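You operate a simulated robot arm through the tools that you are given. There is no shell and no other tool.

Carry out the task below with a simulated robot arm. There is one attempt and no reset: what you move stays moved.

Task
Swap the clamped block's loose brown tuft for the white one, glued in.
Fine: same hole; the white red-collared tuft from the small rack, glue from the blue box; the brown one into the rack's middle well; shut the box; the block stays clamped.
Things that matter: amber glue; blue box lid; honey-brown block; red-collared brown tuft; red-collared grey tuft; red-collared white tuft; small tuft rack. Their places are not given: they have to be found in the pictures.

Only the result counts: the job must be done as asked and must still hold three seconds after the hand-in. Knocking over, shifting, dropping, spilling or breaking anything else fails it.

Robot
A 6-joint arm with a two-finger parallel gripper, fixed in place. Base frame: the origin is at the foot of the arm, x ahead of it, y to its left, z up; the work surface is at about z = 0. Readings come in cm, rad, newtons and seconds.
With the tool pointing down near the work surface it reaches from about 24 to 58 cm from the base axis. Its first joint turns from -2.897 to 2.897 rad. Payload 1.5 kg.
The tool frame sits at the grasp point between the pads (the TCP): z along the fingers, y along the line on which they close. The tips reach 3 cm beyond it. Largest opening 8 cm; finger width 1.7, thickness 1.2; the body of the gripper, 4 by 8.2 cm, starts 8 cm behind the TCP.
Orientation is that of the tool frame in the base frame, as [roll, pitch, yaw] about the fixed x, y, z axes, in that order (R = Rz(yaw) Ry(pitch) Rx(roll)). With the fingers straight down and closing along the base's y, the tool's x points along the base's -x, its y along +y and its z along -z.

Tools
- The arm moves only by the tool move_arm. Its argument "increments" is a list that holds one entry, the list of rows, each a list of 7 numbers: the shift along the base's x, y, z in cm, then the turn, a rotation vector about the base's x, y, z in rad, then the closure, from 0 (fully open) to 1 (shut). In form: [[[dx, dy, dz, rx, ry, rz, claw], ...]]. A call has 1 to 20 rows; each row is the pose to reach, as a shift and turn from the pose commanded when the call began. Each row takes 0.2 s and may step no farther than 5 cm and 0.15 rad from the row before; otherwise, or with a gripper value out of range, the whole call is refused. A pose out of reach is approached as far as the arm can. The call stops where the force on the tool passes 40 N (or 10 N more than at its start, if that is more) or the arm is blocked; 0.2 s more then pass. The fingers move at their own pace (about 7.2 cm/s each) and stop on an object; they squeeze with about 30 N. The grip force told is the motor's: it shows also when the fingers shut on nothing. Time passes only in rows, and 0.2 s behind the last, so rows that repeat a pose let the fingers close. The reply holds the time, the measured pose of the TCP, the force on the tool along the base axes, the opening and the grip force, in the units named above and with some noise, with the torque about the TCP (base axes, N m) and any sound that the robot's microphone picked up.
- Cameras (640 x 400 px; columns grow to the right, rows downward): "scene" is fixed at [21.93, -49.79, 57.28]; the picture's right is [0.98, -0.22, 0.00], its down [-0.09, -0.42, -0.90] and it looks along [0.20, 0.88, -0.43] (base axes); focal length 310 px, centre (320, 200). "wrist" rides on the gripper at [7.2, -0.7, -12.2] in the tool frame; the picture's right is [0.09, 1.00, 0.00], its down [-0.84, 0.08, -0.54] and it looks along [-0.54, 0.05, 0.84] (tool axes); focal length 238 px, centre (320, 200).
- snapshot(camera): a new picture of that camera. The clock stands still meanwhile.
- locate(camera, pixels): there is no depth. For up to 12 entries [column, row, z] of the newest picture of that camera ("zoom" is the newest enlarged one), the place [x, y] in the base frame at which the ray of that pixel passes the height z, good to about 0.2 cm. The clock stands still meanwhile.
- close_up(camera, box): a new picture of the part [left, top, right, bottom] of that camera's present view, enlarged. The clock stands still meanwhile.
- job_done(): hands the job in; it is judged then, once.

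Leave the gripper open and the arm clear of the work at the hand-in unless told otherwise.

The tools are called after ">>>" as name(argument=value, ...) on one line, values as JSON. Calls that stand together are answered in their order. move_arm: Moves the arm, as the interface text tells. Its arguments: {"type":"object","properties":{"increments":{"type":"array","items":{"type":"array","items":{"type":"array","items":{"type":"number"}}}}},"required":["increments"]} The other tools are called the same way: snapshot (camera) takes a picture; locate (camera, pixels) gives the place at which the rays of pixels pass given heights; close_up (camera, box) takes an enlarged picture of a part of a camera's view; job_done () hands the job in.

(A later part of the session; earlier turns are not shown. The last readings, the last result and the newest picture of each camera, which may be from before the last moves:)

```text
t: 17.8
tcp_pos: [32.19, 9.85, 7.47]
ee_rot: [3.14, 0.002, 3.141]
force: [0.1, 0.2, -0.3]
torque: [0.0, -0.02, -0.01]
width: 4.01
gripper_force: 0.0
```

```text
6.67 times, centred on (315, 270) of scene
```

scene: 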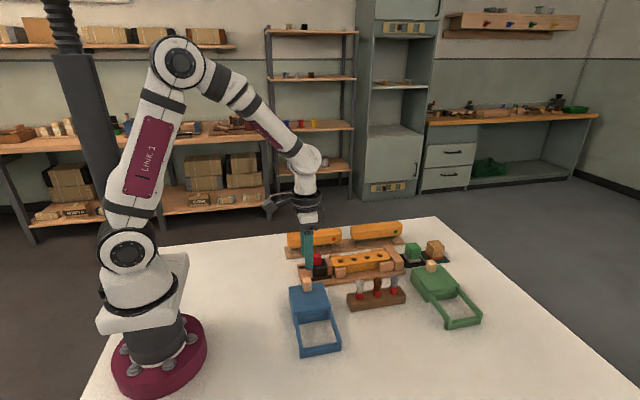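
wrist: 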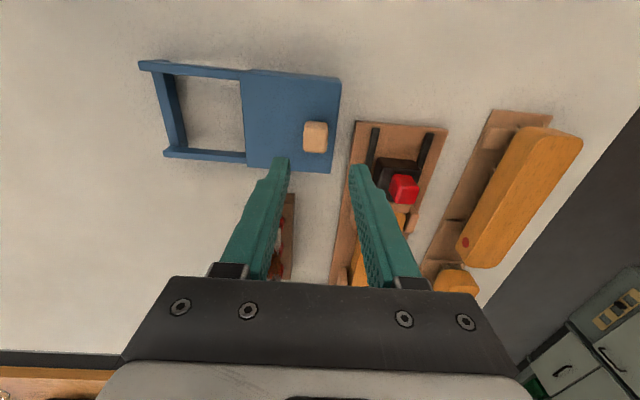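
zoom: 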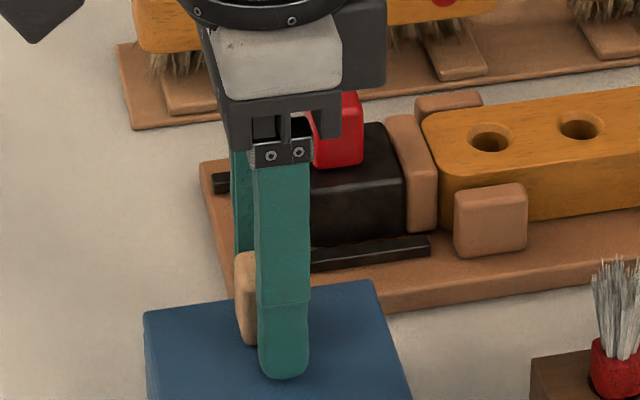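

The knob at (323,330) sits between the fingers. I'll shift 0.25 cm in +x to centre on it and close.

>>> move_arm(increments=[[[0.25, 0.05, 0, 0, 0, 0, 0.5], [0.25, 0.05, 0, 0, 0, 0, 0.7], [0.25, 0.05, 0, 0, 0, 0, 1.0], [0.25, 0.05, 0, 0, 0, 0, 1.0], [0.25, 0.05, 0, 0, 0, 0, 1.0]]])

>>> close_up(camera="wrist", box=[240, 80, 400, 200])

```text
t: 19.0
tcp_pos: [32.44, 10.0, 7.43]
ee_rot: [3.14, 0.0, 3.141]
force: [0.2, -1.9, 1.5]
torque: [-0.16, 0.1, -0.03]
width: 2.14
gripper_force: 34.7
```

```text
3.33 times, centred on (320, 140) of wrist
```

zoom: 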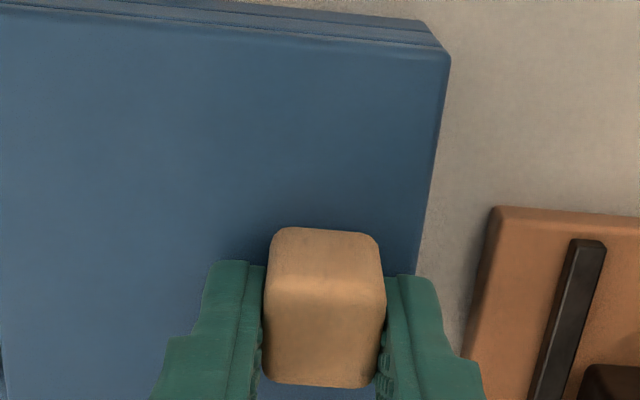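

The knob is gripped at 2.14 cm. I'll draw the lid toward -y, first 1.5 cm, watching the force.

>>> move_arm(increments=[[[0, -0.2, 0, 0, 0, 0, 1.0], [0, -0.5, 0, 0, 0, 0, 1.0], [0, -0.8, 0, 0, 0, 0, 1.0], [0, -1.15, 0, 0, 0, 0, 1.0], [0, -1.5, 0, 0, 0, 0, 1.0]]])

>>> snapshot(camera="scene")

>>> close_up(camera="scene", box=[275, 265, 355, 360])

```text
t: 20.2
tcp_pos: [32.44, 8.55, 7.55]
ee_rot: [3.141, -0.001, 3.141]
force: [-0.2, 0.1, -11.8]
torque: [-0.07, 0.62, 0.03]
width: 2.13
gripper_force: 34.2
```

```text
taken
```

scene: 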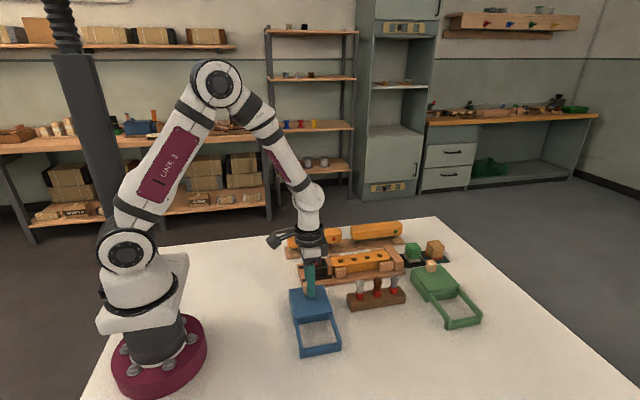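

```text
4.21 times, centred on (315, 312) of scene
```

zoom: 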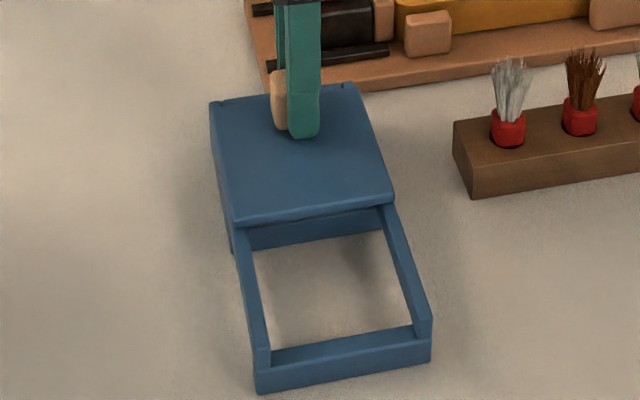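

The lid slides and the box stays in place. The tool reads -11.8 N in z, so I'll hold for a moment to see if that stays.

>>> move_arm(increments=[[[0, 0, 0, 0, 0, 0, 1.0], [0, 0, 0, 0, 0, 0, 1.0]]])

```text
t: 20.8
tcp_pos: [32.34, 8.47, 7.44]
ee_rot: [3.139, 0.001, -3.141]
force: [-4.8, 0.2, -10.1]
torque: [-0.1, 0.02, 0.04]
width: 2.18
gripper_force: 34.7
```

It stays at -10 N, so the tool pulls up slightly on the lid. I'll lower the target 0.05 cm and read again.

>>> move_arm(increments=[[[0, -0.1, -0.05, 0, 0, 0, 1.0], [0, -0.2, -0.05, 0, 0, 0, 1.0]]])

```text
t: 21.4
tcp_pos: [32.46, 8.43, 7.44]
ee_rot: [3.142, -0.002, 3.141]
force: [-11.1, -0.6, 4.0]
torque: [-0.1, 0.38, 0.0]
width: 2.16
gripper_force: 34.0
```

The vertical force is small now, and there's -11 N in x. I'll ease 0.05 cm toward -x and keep drawing the lid.

>>> move_arm(increments=[[[-0.05, -0.3, 0, 0, 0, 0, 1.0], [-0.05, -0.6, 0, 0, 0, 0, 1.0], [-0.05, -0.9, 0, 0, 0, 0, 1.0], [-0.05, -1.2, 0, 0, 0, 0, 1.0], [-0.05, -1.5, 0, 0, 0, 0, 1.0], [-0.05, -1.8, 0, 0, 0, 0, 1.0]]])

```text
t: 22.8
tcp_pos: [32.35, 6.47, 7.5]
ee_rot: [3.14, 0.002, -3.139]
force: [8.4, 1.4, -19.2]
torque: [-0.07, 0.22, 0.0]
width: 2.14
gripper_force: 34.6
```

Forces are now +8 in x and -19 in z, which is millimetre-level misfit against the rails. I'll correct by +0.02 and -0.06 cm and go on.

>>> move_arm(increments=[[[0.02, -0.2, -0.06, 0, 0, 0, 1.0], [0.02, -0.4, -0.06, 0, 0, 0, 1.0], [0.02, -0.6, -0.06, 0, 0, 0, 1.0], [0.02, -0.9, -0.06, 0, 0, 0, 1.0]]])

>>> close_up(camera="scene", box=[275, 265, 355, 360])

```text
t: 23.8
tcp_pos: [32.34, 5.58, 7.51]
ee_rot: [3.14, 0.003, -3.14]
force: [4.9, 0.6, 25.3]
torque: [-0.09, -0.1, -0.01]
width: 2.14
gripper_force: 34.7
```

```text
4.21 times, centred on (315, 312) of scene
```

zoom: 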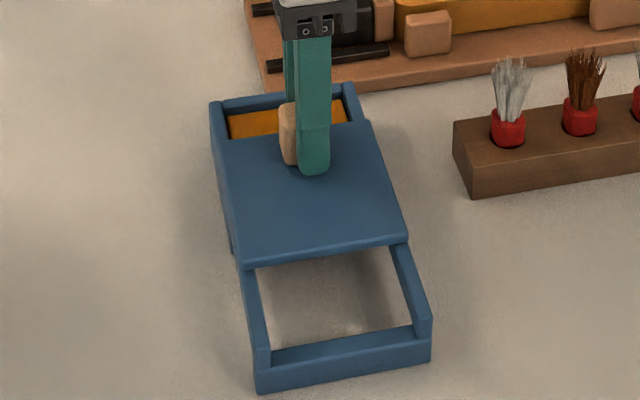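

The amber glue shows behind the lid at (270,123). The tool now presses down 25 N, so I'll raise the target by 0.03 cm and continue.

>>> move_arm(increments=[[[-0.01, -0.2, 0.03, 0, 0, 0, 1.0], [-0.01, -0.4, 0.03, 0, 0, 0, 1.0], [-0.01, -0.6, 0.03, 0, 0, 0, 1.0], [-0.01, -0.8, 0.03, 0, 0, 0, 1.0], [-0.01, -1.0, 0.03, 0, 0, 0, 1.0]]])

```text
t: 25.0
tcp_pos: [32.42, 4.65, 7.36]
ee_rot: [3.139, 0.004, -3.14]
force: [21.0, 0.3, -2.3]
torque: [-0.09, -0.94, 0.01]
width: 2.13
gripper_force: 35.3
```

Vertical is fine now, but x reads +21 N. I'll shift the target +0.04 in x and draw a further 1 cm.

>>> move_arm(increments=[[[0.04, -0.2, 0, 0, 0, 0, 1.0], [0.04, -0.4, 0, 0, 0, 0, 1.0], [0.04, -0.6, 0, 0, 0, 0, 1.0], [0.04, -0.8, 0, 0, 0, 0, 1.0], [0.04, -1.0, 0, 0, 0, 0, 1.0]]])

```text
t: 26.2
tcp_pos: [32.43, 3.5, 7.42]
ee_rot: [3.14, 0.0, 3.141]
force: [8.9, 0.2, 5.0]
torque: [-0.06, 0.16, -0.03]
width: 2.15
gripper_force: 34.5
```

The lid has moved about 6.4 cm and forces are low. I'll draw 1 cm more and look.

>>> move_arm(increments=[[[0.01, -0.2, 0, 0, 0, 0, 1.0], [0.01, -0.4, 0, 0, 0, 0, 1.0], [0.01, -0.6, 0, 0, 0, 0, 1.0], [0.01, -0.8, 0, 0, 0, 0, 1.0], [0.01, -1.0, 0, 0, 0, 0, 1.0]]])

>>> close_up(camera="scene", box=[275, 265, 355, 360])

```text
t: 27.4
tcp_pos: [32.56, 2.63, 7.49]
ee_rot: [3.141, 0.001, 3.141]
force: [-4.0, 0.5, 13.3]
torque: [-0.04, 0.29, -0.09]
width: 2.13
gripper_force: 35.3
```

```text
4.21 times, centred on (315, 312) of scene
```

zoom: 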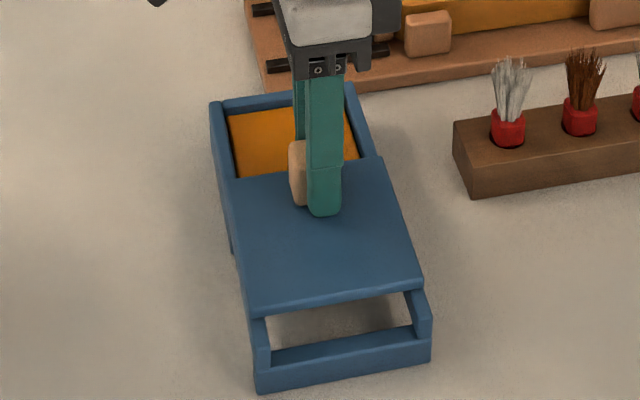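

About 7.4 cm open, with the glue well exposed. I'll draw 0.7 cm more for room, then read the forces.

>>> move_arm(increments=[[[0, -0.2, 0.02, 0, 0, 0, 1.0], [0, -0.4, 0.02, 0, 0, 0, 1.0], [0, -0.6, 0.02, 0, 0, 0, 1.0], [0, -0.7, 0.02, 0, 0, 0, 1.0], [0, -0.7, 0.02, 0, 0, 0, 1.0]]])

```text
t: 28.6
tcp_pos: [32.41, 1.85, 7.4]
ee_rot: [3.138, 0.0, -3.141]
force: [-3.5, -0.6, -18.4]
torque: [-0.09, -0.13, 0.01]
width: 2.12
gripper_force: 34.6
```

I'll lower 0.03 cm to relieve the pull and then open the fingers to release the knob.

>>> move_arm(increments=[[[0, 0, -0.03, 0, 0, 0, 1.0], [0, 0, -0.03, 0, 0, 0, 0.7], [0, 0, -0.03, 0, 0, 0, 0.5], [0, 0, -0.03, 0, 0, 0, 0.5]]])

>>> close_up(camera="scene", box=[275, 265, 355, 360])

```text
t: 29.6
tcp_pos: [32.44, 1.97, 7.4]
ee_rot: [3.141, 0.002, -3.14]
force: [0.3, -0.2, 0.5]
torque: [-0.02, -0.01, 0.01]
width: 4.01
gripper_force: 0.1
```

```text
4.21 times, centred on (315, 312) of scene
```

zoom: 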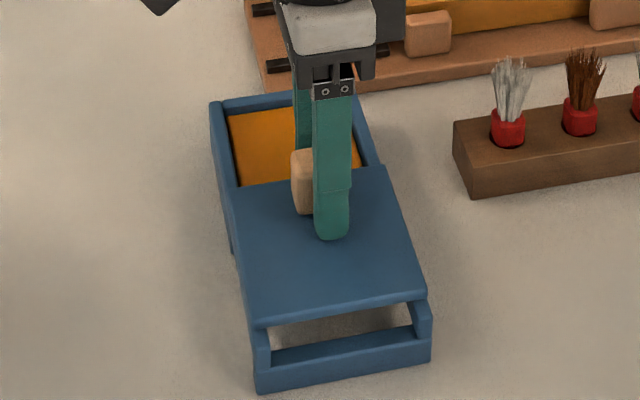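

The knob is free and the lid stays open. I'll rise to about z=16 and look at the glue from above.

>>> move_arm(increments=[[[0, 0, 0.7, 0, 0, 0, 0.5], [0, 0, 2.0, 0, 0, 0, 0.5], [0, 0, 4.0, 0, 0, 0, 0.5], [0, 0, 6.5, 0, 0, 0, 0.5], [0, 2.0, 8.5, 0, 0, 0, 0.5], [0, 5.5, 8.5, 0, 0, 0, 0.5], [0, 5.5, 8.5, 0, 0, 0, 0.5], [0, 5.5, 8.5, 0, 0, 0, 0.5]]])

>>> close_up(camera="wrist", box=[200, 50, 400, 200])

>>> close_up(camera="scene", box=[280, 265, 350, 325])

```text
t: 31.4
tcp_pos: [32.41, 7.3, 16.01]
ee_rot: [3.139, 0.002, -3.142]
force: [-0.1, 0.1, 0.5]
torque: [-0.02, -0.01, -0.01]
width: 4.0
gripper_force: 0.0
```

```text
2.67 times, centred on (300, 125) of wrist
```

zoom: 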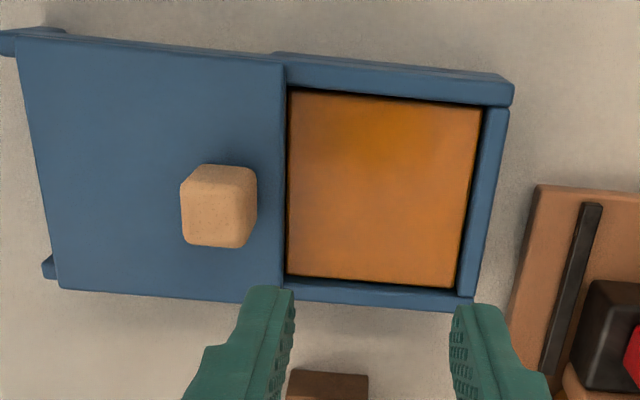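

```text
6.67 times, centred on (315, 295) of scene
```

zoom: 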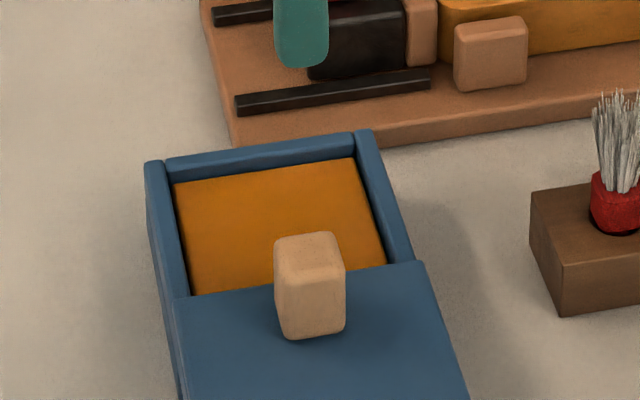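

Glue corners show at (482,108) and (458,288) in the wrist zoom, and (173,185) and (355,158) in the scene zoom. I'll triangulate its surface height.

>>> locate(camera="zoom", pixels=[[173, 185, 1.5], [173, 185, 2.5], [173, 185, 3.5], [355, 158, 1.5], [355, 158, 2.5], [355, 158, 3.5]])

>>> close_up(camera="wrist", box=[200, 50, 400, 200])

>>> locate(camera="zoom", pixels=[[482, 108, 1.5], [482, 108, 2.5], [482, 108, 3.5], [458, 288, 1.5], [458, 288, 2.5], [458, 288, 3.5], [290, 92, 2.5], [287, 273, 2.5]])

```text
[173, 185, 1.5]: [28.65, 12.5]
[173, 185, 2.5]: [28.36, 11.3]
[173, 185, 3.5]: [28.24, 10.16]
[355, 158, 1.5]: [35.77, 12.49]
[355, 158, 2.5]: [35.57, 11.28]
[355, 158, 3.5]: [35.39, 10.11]
```

```text
2.67 times, centred on (300, 125) of wrist
```

zoom: 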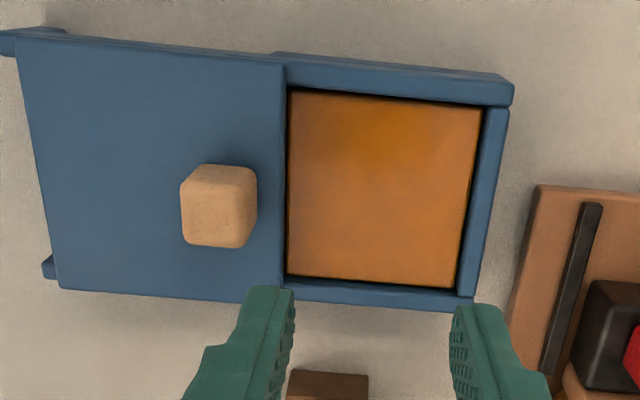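

```text
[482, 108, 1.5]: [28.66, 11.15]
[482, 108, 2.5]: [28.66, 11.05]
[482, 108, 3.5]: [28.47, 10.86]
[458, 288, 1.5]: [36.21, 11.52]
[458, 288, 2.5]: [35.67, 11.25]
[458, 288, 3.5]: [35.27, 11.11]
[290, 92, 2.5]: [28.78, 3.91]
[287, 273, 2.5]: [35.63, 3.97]
```

The glue surface is at z≈2.6, spanning x 28.6–35.7 and y 4–11.2. I'll now go above the white tuft at about (44.4, 5.9) and look.

>>> move_arm(increments=[[[3.0, -0.4, 0, 0, 0, 0, 0.5], [6.0, -0.8, 0, 0, 0, 0, 0.5], [9.0, -1.2, 0, 0, 0, 0, 0.5], [12.04, -1.55, 0, 0, 0, 0, 0.5], [12.04, -1.55, -2.0, 0, 0, 0, 0.5], [12.04, -1.55, -3.0, 0, 0, 0, 0.5], [12.04, -1.55, -3.0, 0, 0, 0, 0.5], [12.04, -1.55, -3.0, 0, 0, 0, 0.5]]])

>>> close_up(camera="wrist", box=[240, 80, 400, 200])

>>> snapshot(camera="wrist")

>>> close_up(camera="scene", box=[335, 255, 415, 315])

```text
t: 33.2
tcp_pos: [44.26, 5.85, 12.94]
ee_rot: [3.139, 0.001, 3.141]
force: [0.7, 0.3, 0.2]
torque: [0.0, -0.03, -0.04]
width: 3.99
gripper_force: 0.2
```

```text
3.33 times, centred on (320, 140) of wrist
```

zoom: 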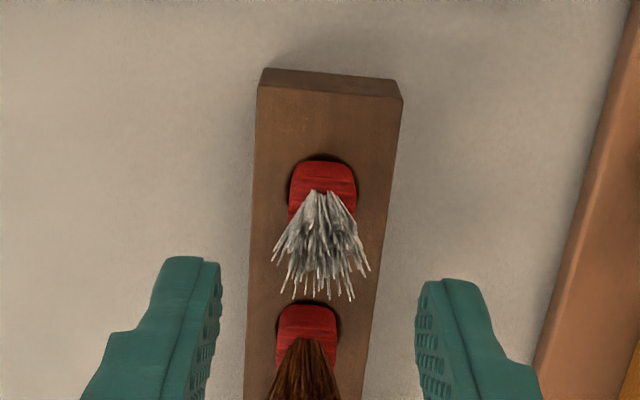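

```text
taken
```

wrist: 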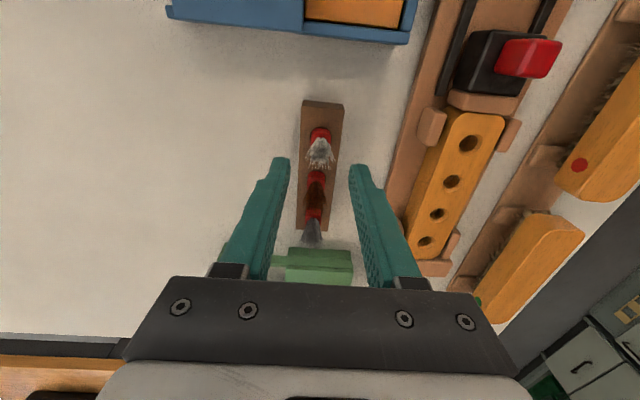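

```text
6.67 times, centred on (375, 285) of scene
```

zoom: 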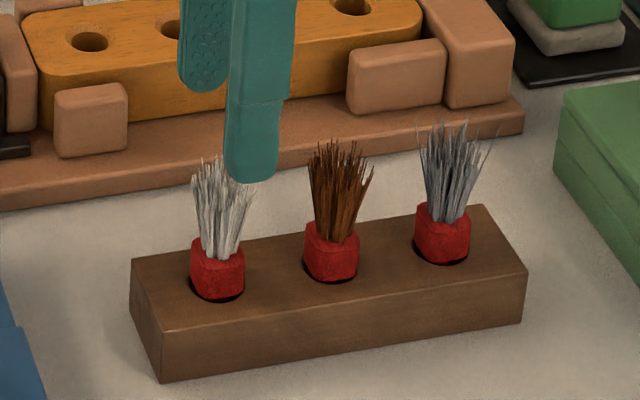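

The white collar is centred at (323,190) between the fingers and 4.5 cm from the brown one. I'll descend to TCP 6.05 in shrinking steps.

>>> move_arm(increments=[[[0, 0, -1.5, 0, 0, 0, 0.5], [0, 0, -3.0, 0, 0, 0, 0.5], [0, 0, -4.5, 0, 0, 0, 0.5], [0, 0, -5.5, 0, 0, 0, 0.5], [0, 0, -6.3, 0, 0, 0, 0.5], [0, 0, -6.89, 0, 0, 0, 0.5], [0, 0, -6.89, 0, 0, 0, 0.5]]])

>>> close_up(camera="wrist", box=[240, 80, 400, 200])

>>> close_up(camera="scene", box=[335, 255, 415, 315])

```text
t: 34.8
tcp_pos: [44.46, 5.94, 6.03]
ee_rot: [3.141, -0.001, 3.141]
force: [0.0, 0.9, 0.7]
torque: [0.03, 0.0, -0.03]
width: 4.0
gripper_force: 0.1
```

```text
3.33 times, centred on (320, 140) of wrist
```

zoom: 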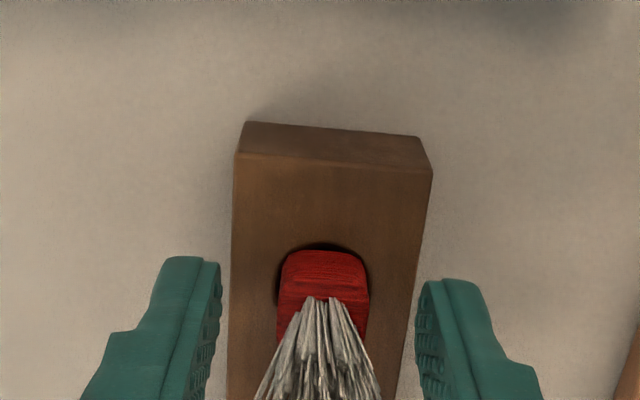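

```text
6.67 times, centred on (375, 285) of scene
```

zoom: 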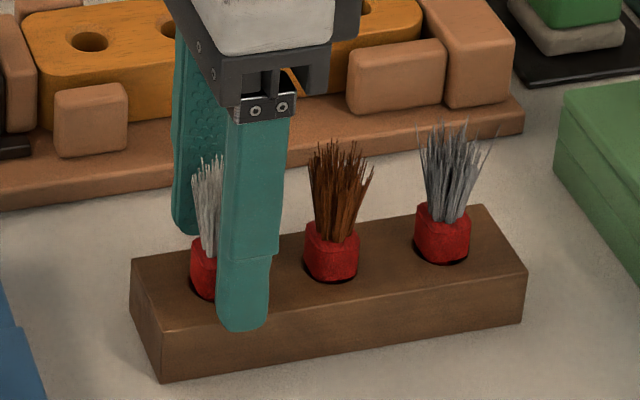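

The white collar is centred between the pads with the tips just above the rack. I'll close on it.

>>> move_arm(increments=[[[0, 0, 0, 0, 0, 0, 0.7], [0, 0, 0, 0, 0, 0, 1.0], [0, 0, 0, 0, 0, 0, 1.0], [0, 0, 0, 0, 0, 0, 1.0]]])

>>> close_up(camera="wrist", box=[240, 80, 400, 200])

```text
t: 35.8
tcp_pos: [44.53, 5.89, 6.11]
ee_rot: [3.14, 0.001, -3.141]
force: [0.0, -0.3, 0.9]
torque: [0.0, 0.0, 0.01]
width: 1.64
gripper_force: 30.8
```

```text
3.33 times, centred on (320, 140) of wrist
```

zoom: 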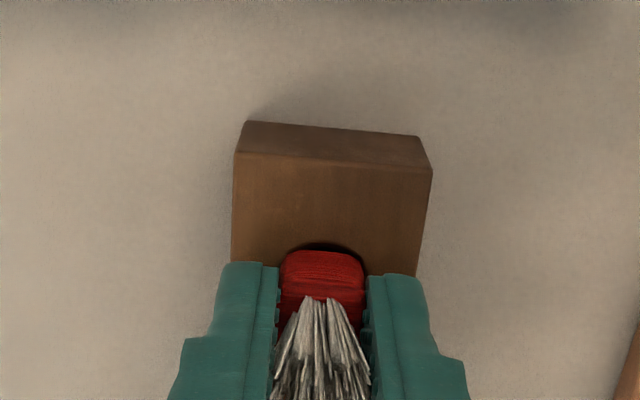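

The grip reads 1.64 cm. I'll lift the white tuft straight up by 8 cm and look at it.

>>> move_arm(increments=[[[0, 0, 0.3, 0, 0, 0, 1.0], [0, 0, 0.7, 0, 0, 0, 1.0], [0, 0, 1.2, 0, 0, 0, 1.0], [0, 0, 2.0, 0, 0, 0, 1.0], [0, 0, 3.5, 0, 0, 0, 1.0], [0, 0, 5.5, 0, 0, 0, 1.0], [0, 0, 8.0, 0, 0, 0, 1.0], [0, 0, 8.0, 0, 0, 0, 1.0]]])

>>> close_up(camera="scene", box=[340, 230, 370, 270])

>>> close_up(camera="scene", box=[325, 235, 415, 315])

>>> close_up(camera="wrist", box=[240, 80, 400, 200])

```text
t: 37.6
tcp_pos: [44.59, 5.97, 14.21]
ee_rot: [3.141, 0.002, -3.141]
force: [0.4, -0.7, 0.1]
torque: [0.0, -0.02, -0.01]
width: 1.63
gripper_force: 29.9
```

```text
10.00 times, centred on (355, 250) of scene
```

zoom: 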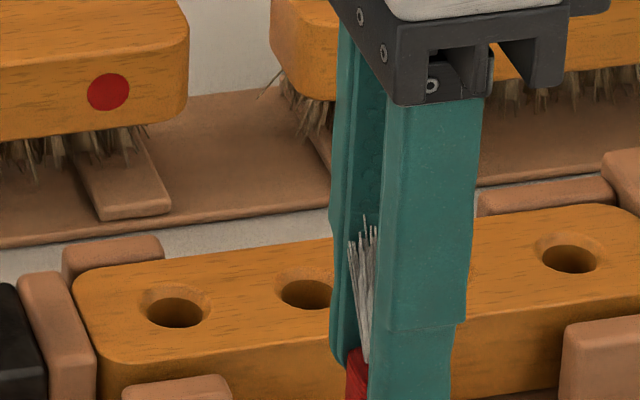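

```text
5.00 times, centred on (370, 275) of scene
```

zoom: 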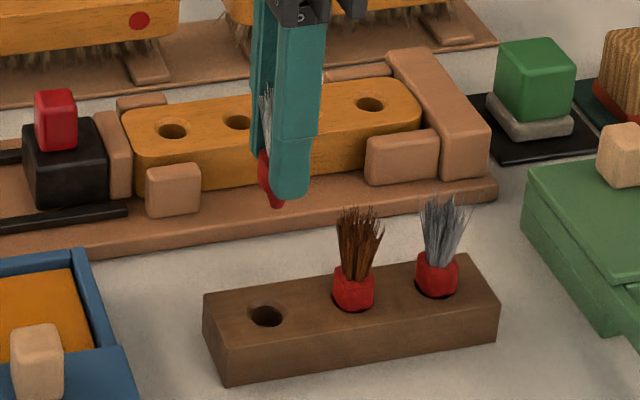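

```text
3.33 times, centred on (320, 140) of wrist
```

zoom: 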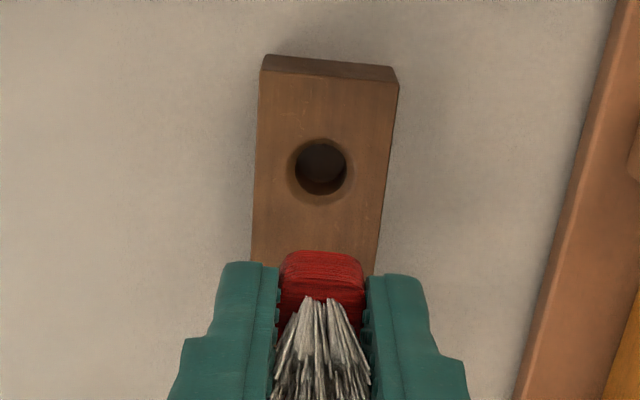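

White is held and its well is empty. I'll enlarge the plug at scene (355,265) to measure how far it hangs below the tips.

>>> close_up(camera="scene", box=[340, 250, 370, 275])

>>> locate(camera="zoom", pixels=[[320, 200, 9], [320, 200, 10], [320, 200, 11]])

```text
16.00 times, centred on (355, 262) of scene
```

zoom: 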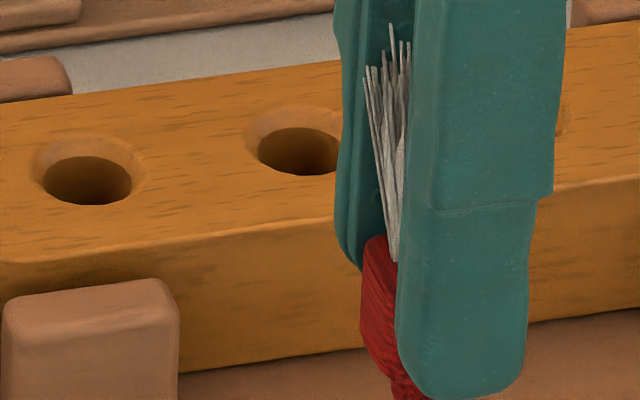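

```text
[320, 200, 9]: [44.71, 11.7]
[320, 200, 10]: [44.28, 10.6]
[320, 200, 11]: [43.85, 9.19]
```

The plug's bottom is just out of the crop, so I'll shift the crop down.

>>> close_up(camera="scene", box=[340, 255, 372, 279])

>>> locate(camera="zoom", pixels=[[395, 320, 9], [395, 320, 9.5], [395, 320, 10], [395, 320, 10.5], [395, 320, 11]])

```text
16.00 times, centred on (356, 267) of scene
```

zoom: 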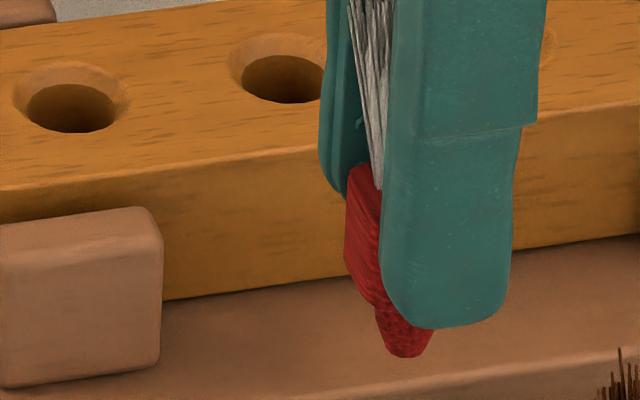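

```text
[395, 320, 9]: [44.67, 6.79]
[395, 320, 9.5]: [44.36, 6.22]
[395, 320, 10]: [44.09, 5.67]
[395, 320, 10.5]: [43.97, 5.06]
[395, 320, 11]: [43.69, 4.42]
```

I'll locate the plug's lower end at (405,354) in this zoom for several heights.

>>> locate(camera="zoom", pixels=[[405, 356, 9], [405, 356, 9.5], [405, 356, 10], [380, 345, 9.5], [432, 340, 9.5], [345, 220, 10.5], [345, 220, 11], [376, 305, 9.5], [376, 305, 10]])

```text
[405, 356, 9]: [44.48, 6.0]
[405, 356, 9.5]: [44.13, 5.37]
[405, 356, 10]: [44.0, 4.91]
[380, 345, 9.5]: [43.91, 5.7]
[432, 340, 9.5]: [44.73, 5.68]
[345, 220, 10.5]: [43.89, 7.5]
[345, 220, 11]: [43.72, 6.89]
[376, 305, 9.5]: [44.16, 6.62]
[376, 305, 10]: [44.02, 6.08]
```

The plug ends about 4.5 cm below the TCP (1.5 cm below the tips). I'll carry it over the glue at (32.15, 7.6) at this height, then lower to TCP 8.2, just above the surface.

>>> move_arm(increments=[[[-3.0, 0.4, 0, 0, 0, 0, 1.0], [-6.0, 0.8, 0, 0, 0, 0, 1.0], [-9.0, 1.2, 0, 0, 0, 0, 1.0], [-12.0, 1.7, 0, 0, 0, 0, 1.0], [-12.3, 1.7, -1.0, 0, 0, 0, 1.0], [-12.3, 1.7, -3.0, 0, 0, 0, 1.0], [-12.3, 1.7, -5.0, 0, 0, 0, 1.0], [-12.3, 1.7, -5.85, 0, 0, 0, 1.0], [-12.3, 1.7, -5.85, 0, 0, 0, 1.0]]])

>>> close_up(camera="scene", box=[280, 255, 350, 325])

>>> close_up(camera="wrist", box=[220, 50, 420, 200])

```text
t: 39.6
tcp_pos: [32.29, 7.55, 8.08]
ee_rot: [3.14, -0.002, -3.141]
force: [0.1, 0.1, -0.1]
torque: [0.0, -0.04, 0.06]
width: 1.62
gripper_force: 30.0
```

```text
5.71 times, centred on (315, 290) of scene
```

zoom: 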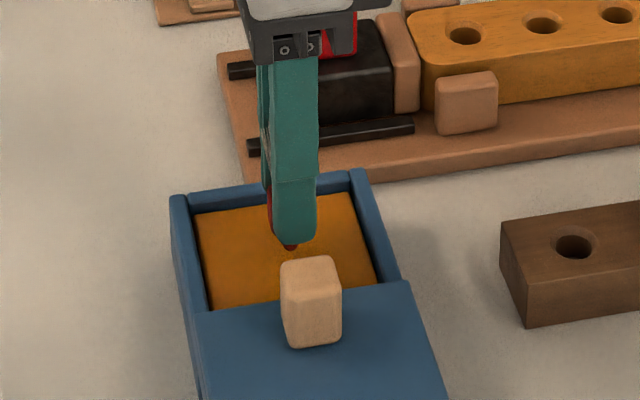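

```text
2.67 times, centred on (320, 125) of wrist
```

zoom: 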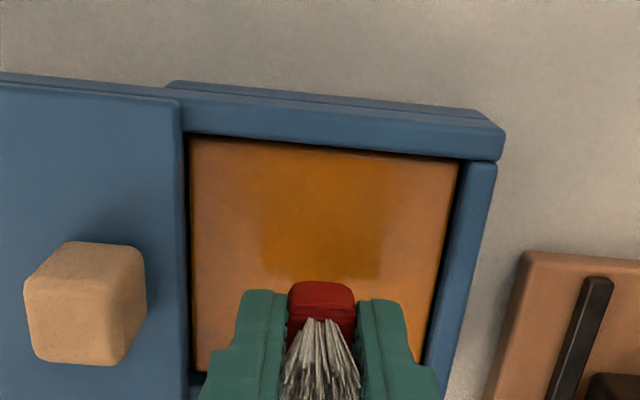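

The tuft hangs over the middle of the open glue. I'll lower it in small steps to TCP 6.3 so the plug dips about 0.8 cm while the tips stay above the surface.

>>> move_arm(increments=[[[0, 0, -0.4, 0, 0, 0, 1.0], [0, 0, -0.8, 0, 0, 0, 1.0], [0, 0, -1.1, 0, 0, 0, 1.0], [0, 0, -1.4, 0, 0, 0, 1.0], [0, 0, -1.7, 0, 0, 0, 1.0], [0, 0, -1.9, 0, 0, 0, 1.0], [0, 0, -1.9, 0, 0, 0, 1.0]]])

>>> close_up(camera="scene", box=[280, 265, 340, 315])

>>> close_up(camera="wrist", box=[220, 50, 420, 200])

```text
t: 41.2
tcp_pos: [32.11, 7.77, 6.33]
ee_rot: [3.141, 0.002, 3.141]
force: [3.5, 0.8, 22.5]
torque: [0.01, -0.13, -0.01]
width: 1.62
gripper_force: 30.4
```

```text
8.00 times, centred on (310, 290) of scene
```

zoom: 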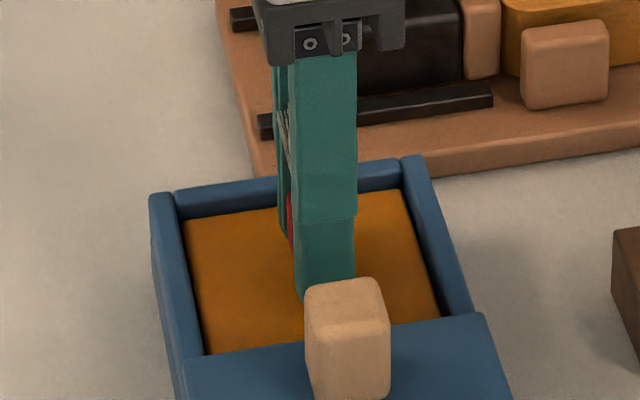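

```text
2.67 times, centred on (320, 125) of wrist
```

zoom: 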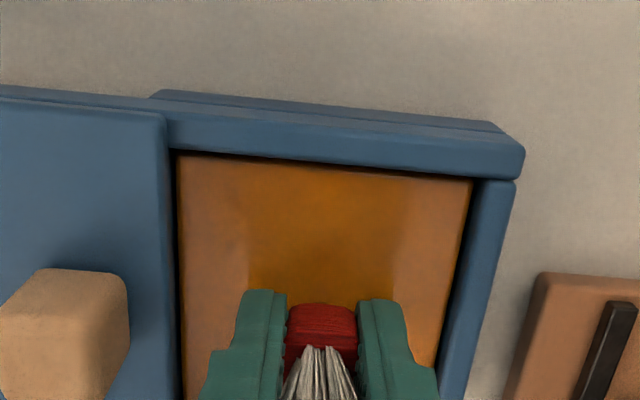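

The tool reads +22.5 N and the collar has moved in the picture (top edge 281→303), so the plug met the glue and slid up between the pads. I'll raise to relieve the force and look closely.

>>> move_arm(increments=[[[0, 0, 0.1, 0, 0, 0, 1.0], [0, 0, 0.2, 0, 0, 0, 1.0], [0, 0, 0.2, 0, 0, 0, 1.0]]])

>>> close_up(camera="wrist", box=[240, 80, 400, 200])

>>> close_up(camera="scene", box=[290, 260, 330, 300])

```text
t: 42.0
tcp_pos: [32.12, 7.57, 6.46]
ee_rot: [-3.142, 0.0, -3.14]
force: [-0.2, 0.3, -0.4]
torque: [0.02, -0.03, 0.0]
width: 1.64
gripper_force: 29.7
```

```text
3.33 times, centred on (320, 140) of wrist
```

zoom: 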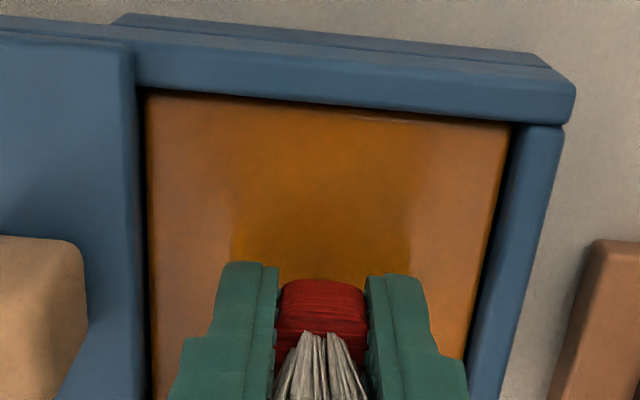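

```text
10.00 times, centred on (310, 280) of scene
```

zoom: 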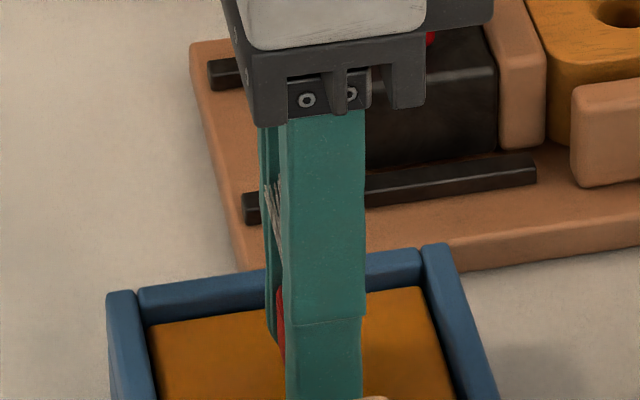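

The force is gone and the tuft sits about 1 cm higher in the grip. I'll lift clear of the box and check the plug for glue.

>>> move_arm(increments=[[[0, 0, 0.5, 0, 0, 0, 1.0], [0, 0, 1.2, 0, 0, 0, 1.0], [0, 0, 2.5, 0, 0, 0, 1.0], [0, 0, 4.5, 0, 0, 0, 1.0], [0, 0, 7.0, 0, 0, 0, 1.0], [0, 0, 9.0, 0, 0, 0, 1.0], [0, 0, 9.0, 0, 0, 0, 1.0]]])

>>> snapshot(camera="scene")

>>> close_up(camera="scene", box=[290, 230, 330, 270])

>>> close_up(camera="scene", box=[270, 260, 350, 320])

```text
t: 43.6
tcp_pos: [32.34, 7.7, 15.48]
ee_rot: [3.14, -0.001, 3.141]
force: [0.6, -1.0, -0.6]
torque: [-0.02, 0.02, 0.01]
width: 1.61
gripper_force: 29.9
```

```text
taken
```

scene: 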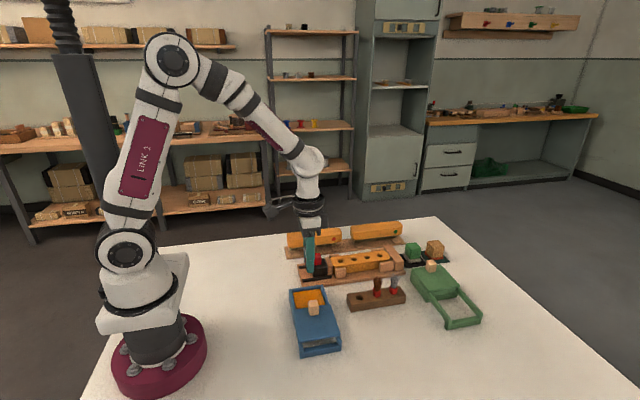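

```text
10.00 times, centred on (310, 250) of scene
```

zoom: 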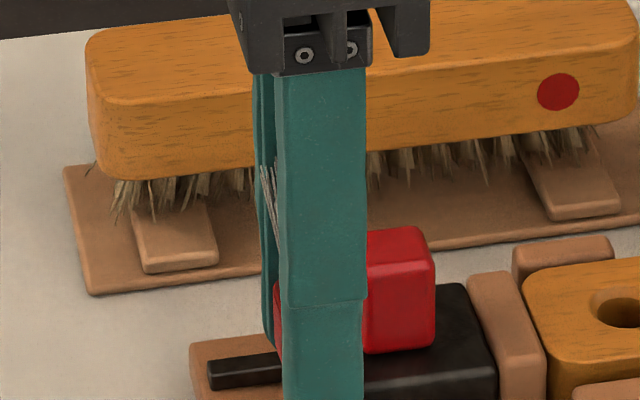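

```text
6.67 times, centred on (310, 290) of scene
```

zoom: 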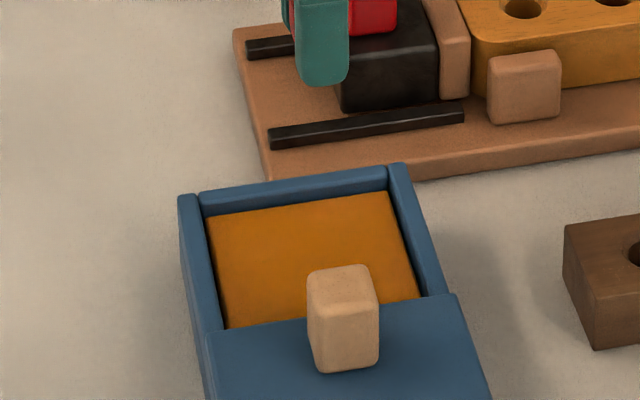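

The plug's end is hidden behind the near finger here. I'll carry the tuft over the block's third hole at (51.39, 19.43), staying high, where the scene camera sees it from the side.

>>> move_arm(increments=[[[3.2, 2.0, 0, 0, 0, 0, 1.0], [6.4, 4.0, 0, 0, 0, 0, 1.0], [9.6, 6.0, 0, 0, 0, 0, 1.0], [12.8, 8.0, 0, 0, 0, 0, 1.0], [16.0, 10.0, -0.5, 0, 0, 0, 1.0], [19.24, 11.83, -1.5, 0, 0, 0, 1.0], [19.24, 11.83, -2.0, 0, 0, 0, 1.0], [19.24, 11.83, -2.0, 0, 0, 0, 1.0]]])

>>> close_up(camera="scene", box=[352, 220, 386, 246])

>>> close_up(camera="wrist", box=[240, 80, 400, 200])

```text
t: 45.4
tcp_pos: [51.25, 19.48, 13.71]
ee_rot: [3.14, 0.001, 3.141]
force: [0.0, -0.2, -0.6]
torque: [-0.02, -0.02, -0.02]
width: 1.65
gripper_force: 29.8
```

```text
15.38 times, centred on (369, 233) of scene
```

zoom: 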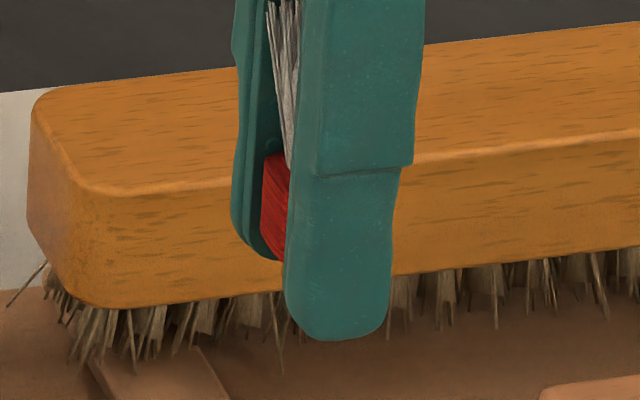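

```text
3.33 times, centred on (320, 140) of wrist
```

zoom: 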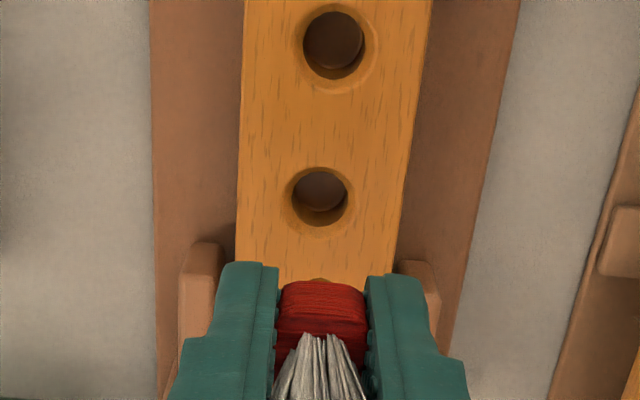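

The holes show at (335,45) and (320,197), about 6 px lower than when I lifted the brown tuft out, so the arm may be about 0.15–0.2 cm short in x. I'll hold still for a moment and measure again.

>>> move_arm(increments=[[[0, 0, 0, 0, 0, 0, 1.0], [0, 0, 0, 0, 0, 0, 1.0]]])

>>> close_up(camera="wrist", box=[270, 80, 370, 170])

>>> locate(camera="zoom", pixels=[[320, 200, 4.1], [320, 350, 4.1]])

```text
t: 46.0
tcp_pos: [51.28, 19.62, 13.63]
ee_rot: [3.139, 0.002, -3.14]
force: [0.0, 0.1, 0.7]
torque: [-0.01, -0.02, 0.02]
width: 1.63
gripper_force: 29.8
```

```text
4.44 times, centred on (320, 125) of wrist
```

zoom: 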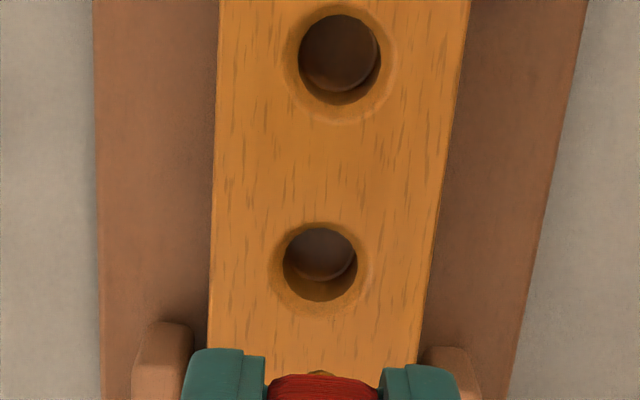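

```text
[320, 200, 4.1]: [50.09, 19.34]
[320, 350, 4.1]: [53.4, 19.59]
```

The reading (51.27) confirms the arm is about 0.18 cm short in x. I'll shift +0.18 and lower to TCP about 9.3, then check the hole again.

>>> move_arm(increments=[[[0.18, -0.03, 0, 0, 0, 0, 1.0], [0.18, -0.03, -1.5, 0, 0, 0, 1.0], [0.18, -0.03, -3.0, 0, 0, 0, 1.0], [0.18, -0.03, -4.0, 0, 0, 0, 1.0], [0.18, -0.03, -4.2, 0, 0, 0, 1.0], [0.18, -0.03, -4.2, 0, 0, 0, 1.0], [0.18, -0.03, -4.2, 0, 0, 0, 1.0]]])

>>> close_up(camera="wrist", box=[270, 90, 370, 180])

>>> close_up(camera="scene", box=[345, 235, 395, 270])

```text
t: 47.6
tcp_pos: [51.58, 19.43, 9.3]
ee_rot: [3.139, 0.002, -3.141]
force: [0.1, -0.4, 0.7]
torque: [0.03, -0.01, -0.03]
width: 1.62
gripper_force: 29.7
```

```text
4.44 times, centred on (320, 135) of wrist
```

zoom: 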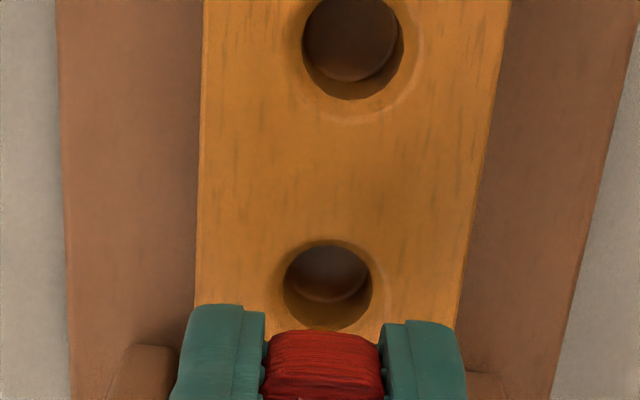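

```text
11.43 times, centred on (370, 252) of scene
```

zoom: 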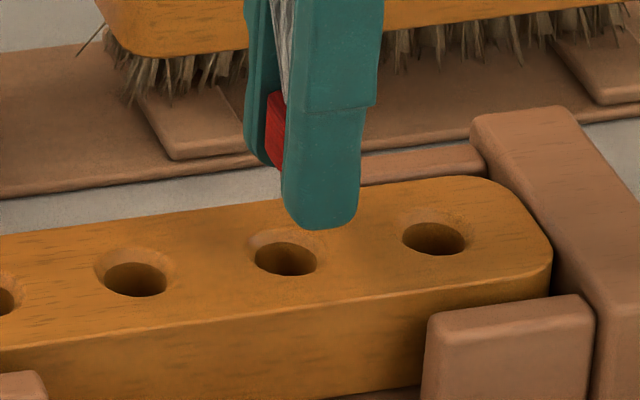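

The hole is at (328,286) and should be at about (323,290), so I need +0.07 in y and -0.04 in x. I'll correct and lower to TCP 7.4.

>>> move_arm(increments=[[[-0.04, 0.07, -0.3, 0, 0, 0, 1.0], [-0.04, 0.07, -0.8, 0, 0, 0, 1.0], [-0.04, 0.07, -1.2, 0, 0, 0, 1.0], [-0.04, 0.07, -1.6, 0, 0, 0, 1.0], [-0.04, 0.07, -1.9, 0, 0, 0, 1.0], [-0.04, 0.07, -1.9, 0, 0, 0, 1.0]]])

>>> close_up(camera="wrist", box=[270, 90, 370, 180])

>>> close_up(camera="scene", box=[345, 235, 395, 270])

```text
t: 49.0
tcp_pos: [51.46, 19.46, 7.38]
ee_rot: [3.139, 0.0, -3.141]
force: [0.9, 0.3, 0.5]
torque: [-0.04, 0.03, -0.03]
width: 1.65
gripper_force: 29.7
```

```text
4.44 times, centred on (320, 135) of wrist
```

zoom: 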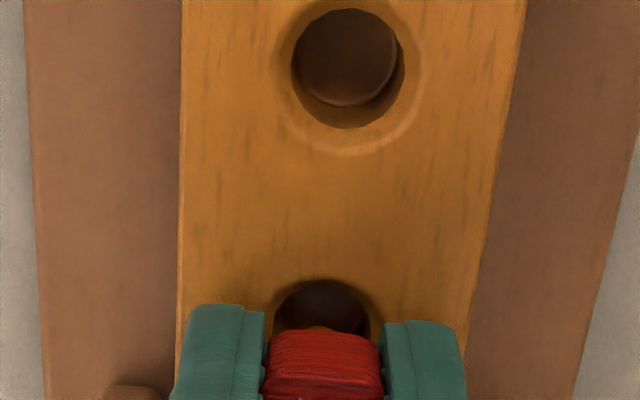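

```text
11.43 times, centred on (370, 252) of scene
```

zoom: 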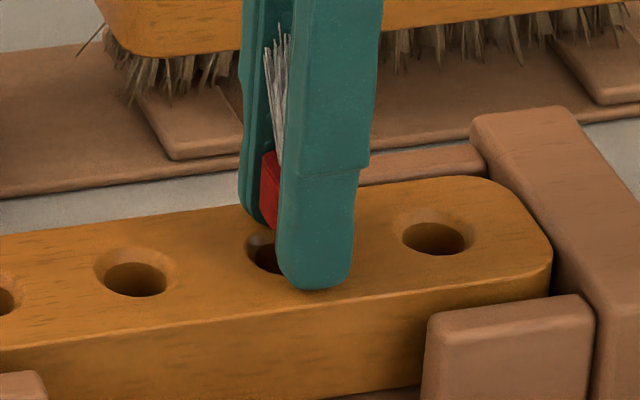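

A trace of amber glue shows at the plug's edge, (320,327). The hole is well centred, so I'll lower slowly to TCP 7.15 and watch the force.

>>> move_arm(increments=[[[0, 0, -0.06, 0, 0, 0, 1.0], [0, 0, -0.12, 0, 0, 0, 1.0], [0, 0, -0.18, 0, 0, 0, 1.0], [0, 0, -0.22, 0, 0, 0, 1.0], [0, 0, -0.22, 0, 0, 0, 1.0]]])

>>> close_up(camera="wrist", box=[270, 90, 370, 180])

>>> close_up(camera="scene", box=[345, 235, 395, 270])

```text
t: 50.2
tcp_pos: [51.54, 19.34, 7.25]
ee_rot: [3.142, 0.004, 3.14]
force: [-8.3, -3.3, 24.9]
torque: [-0.19, 0.34, -0.03]
width: 1.61
gripper_force: 30.4
```

```text
4.44 times, centred on (320, 135) of wrist
```

zoom: 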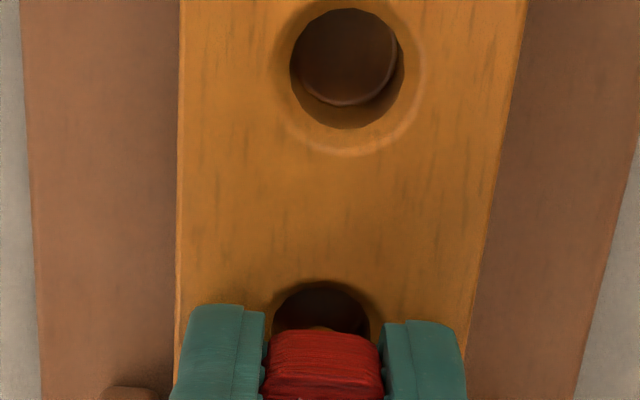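

```text
11.43 times, centred on (370, 252) of scene
```

zoom: 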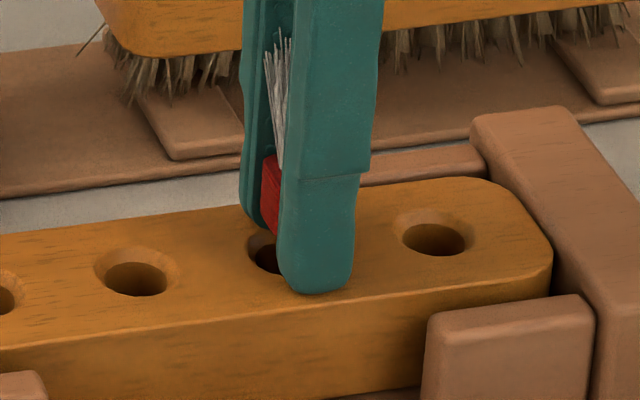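

Contact reads 25 N up with -8 N in x and -3 N in y, so the plug's edge is on the chamfer and needs to go toward -x and -y. I'll lift 0.15, shift (-0.15, -0.06) and look at hole 2 for reference.

>>> move_arm(increments=[[[0, 0, 0.12, 0, 0, 0, 1.0], [-0.08, -0.03, 0.2, 0, 0, 0, 1.0], [-0.15, -0.06, 0.2, 0, 0, 0, 1.0], [-0.15, -0.06, 0.2, 0, 0, 0, 1.0]]])

>>> close_up(camera="wrist", box=[240, 80, 400, 200])

```text
t: 51.2
tcp_pos: [51.37, 19.38, 7.28]
ee_rot: [3.139, 0.001, -3.141]
force: [0.2, 0.3, -0.2]
torque: [-0.02, 0.01, -0.01]
width: 1.64
gripper_force: 30.1
```

```text
3.33 times, centred on (320, 140) of wrist
```

zoom: 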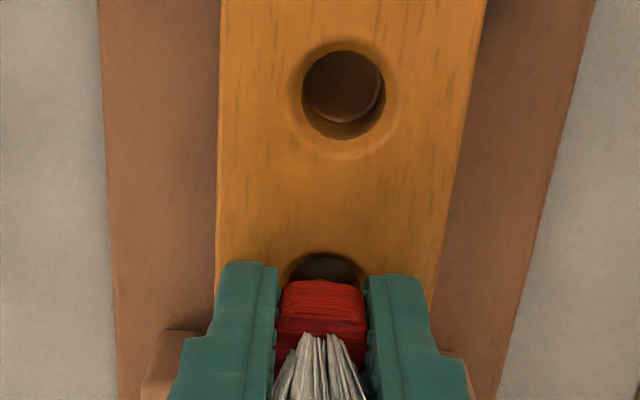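

Hole 2 now sits at (343,94), matching its place when I gripped the brown tuft at (343,91). I'll lower again slowly.

>>> move_arm(increments=[[[0, 0, -0.06, 0, 0, 0, 1.0], [0, 0, -0.12, 0, 0, 0, 1.0], [0, 0, -0.18, 0, 0, 0, 1.0], [0, 0, -0.18, 0, 0, 0, 1.0]]])

>>> close_up(camera="wrist", box=[240, 80, 400, 200])

>>> close_up(camera="scene", box=[345, 235, 395, 270])

```text
t: 52.2
tcp_pos: [51.53, 19.54, 7.27]
ee_rot: [3.14, 0.001, 3.142]
force: [-6.6, 0.4, 16.8]
torque: [0.02, 0.33, 0.0]
width: 1.64
gripper_force: 30.1
```

```text
3.33 times, centred on (320, 140) of wrist
```

zoom: 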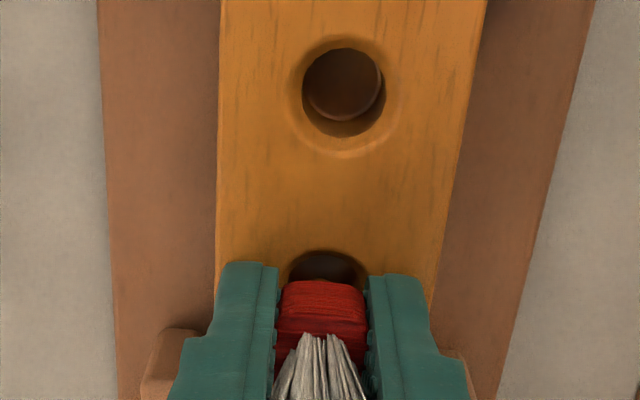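

```text
11.43 times, centred on (370, 252) of scene
```

zoom: 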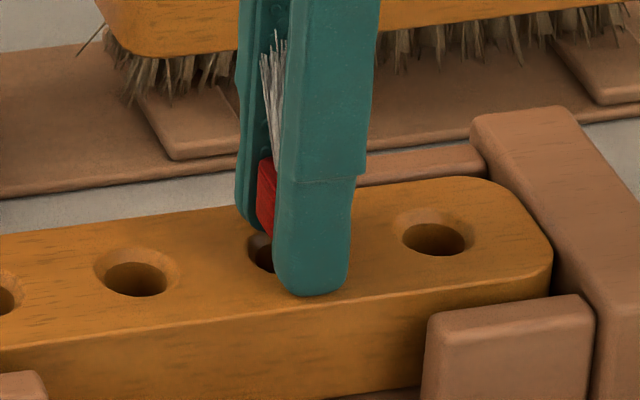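

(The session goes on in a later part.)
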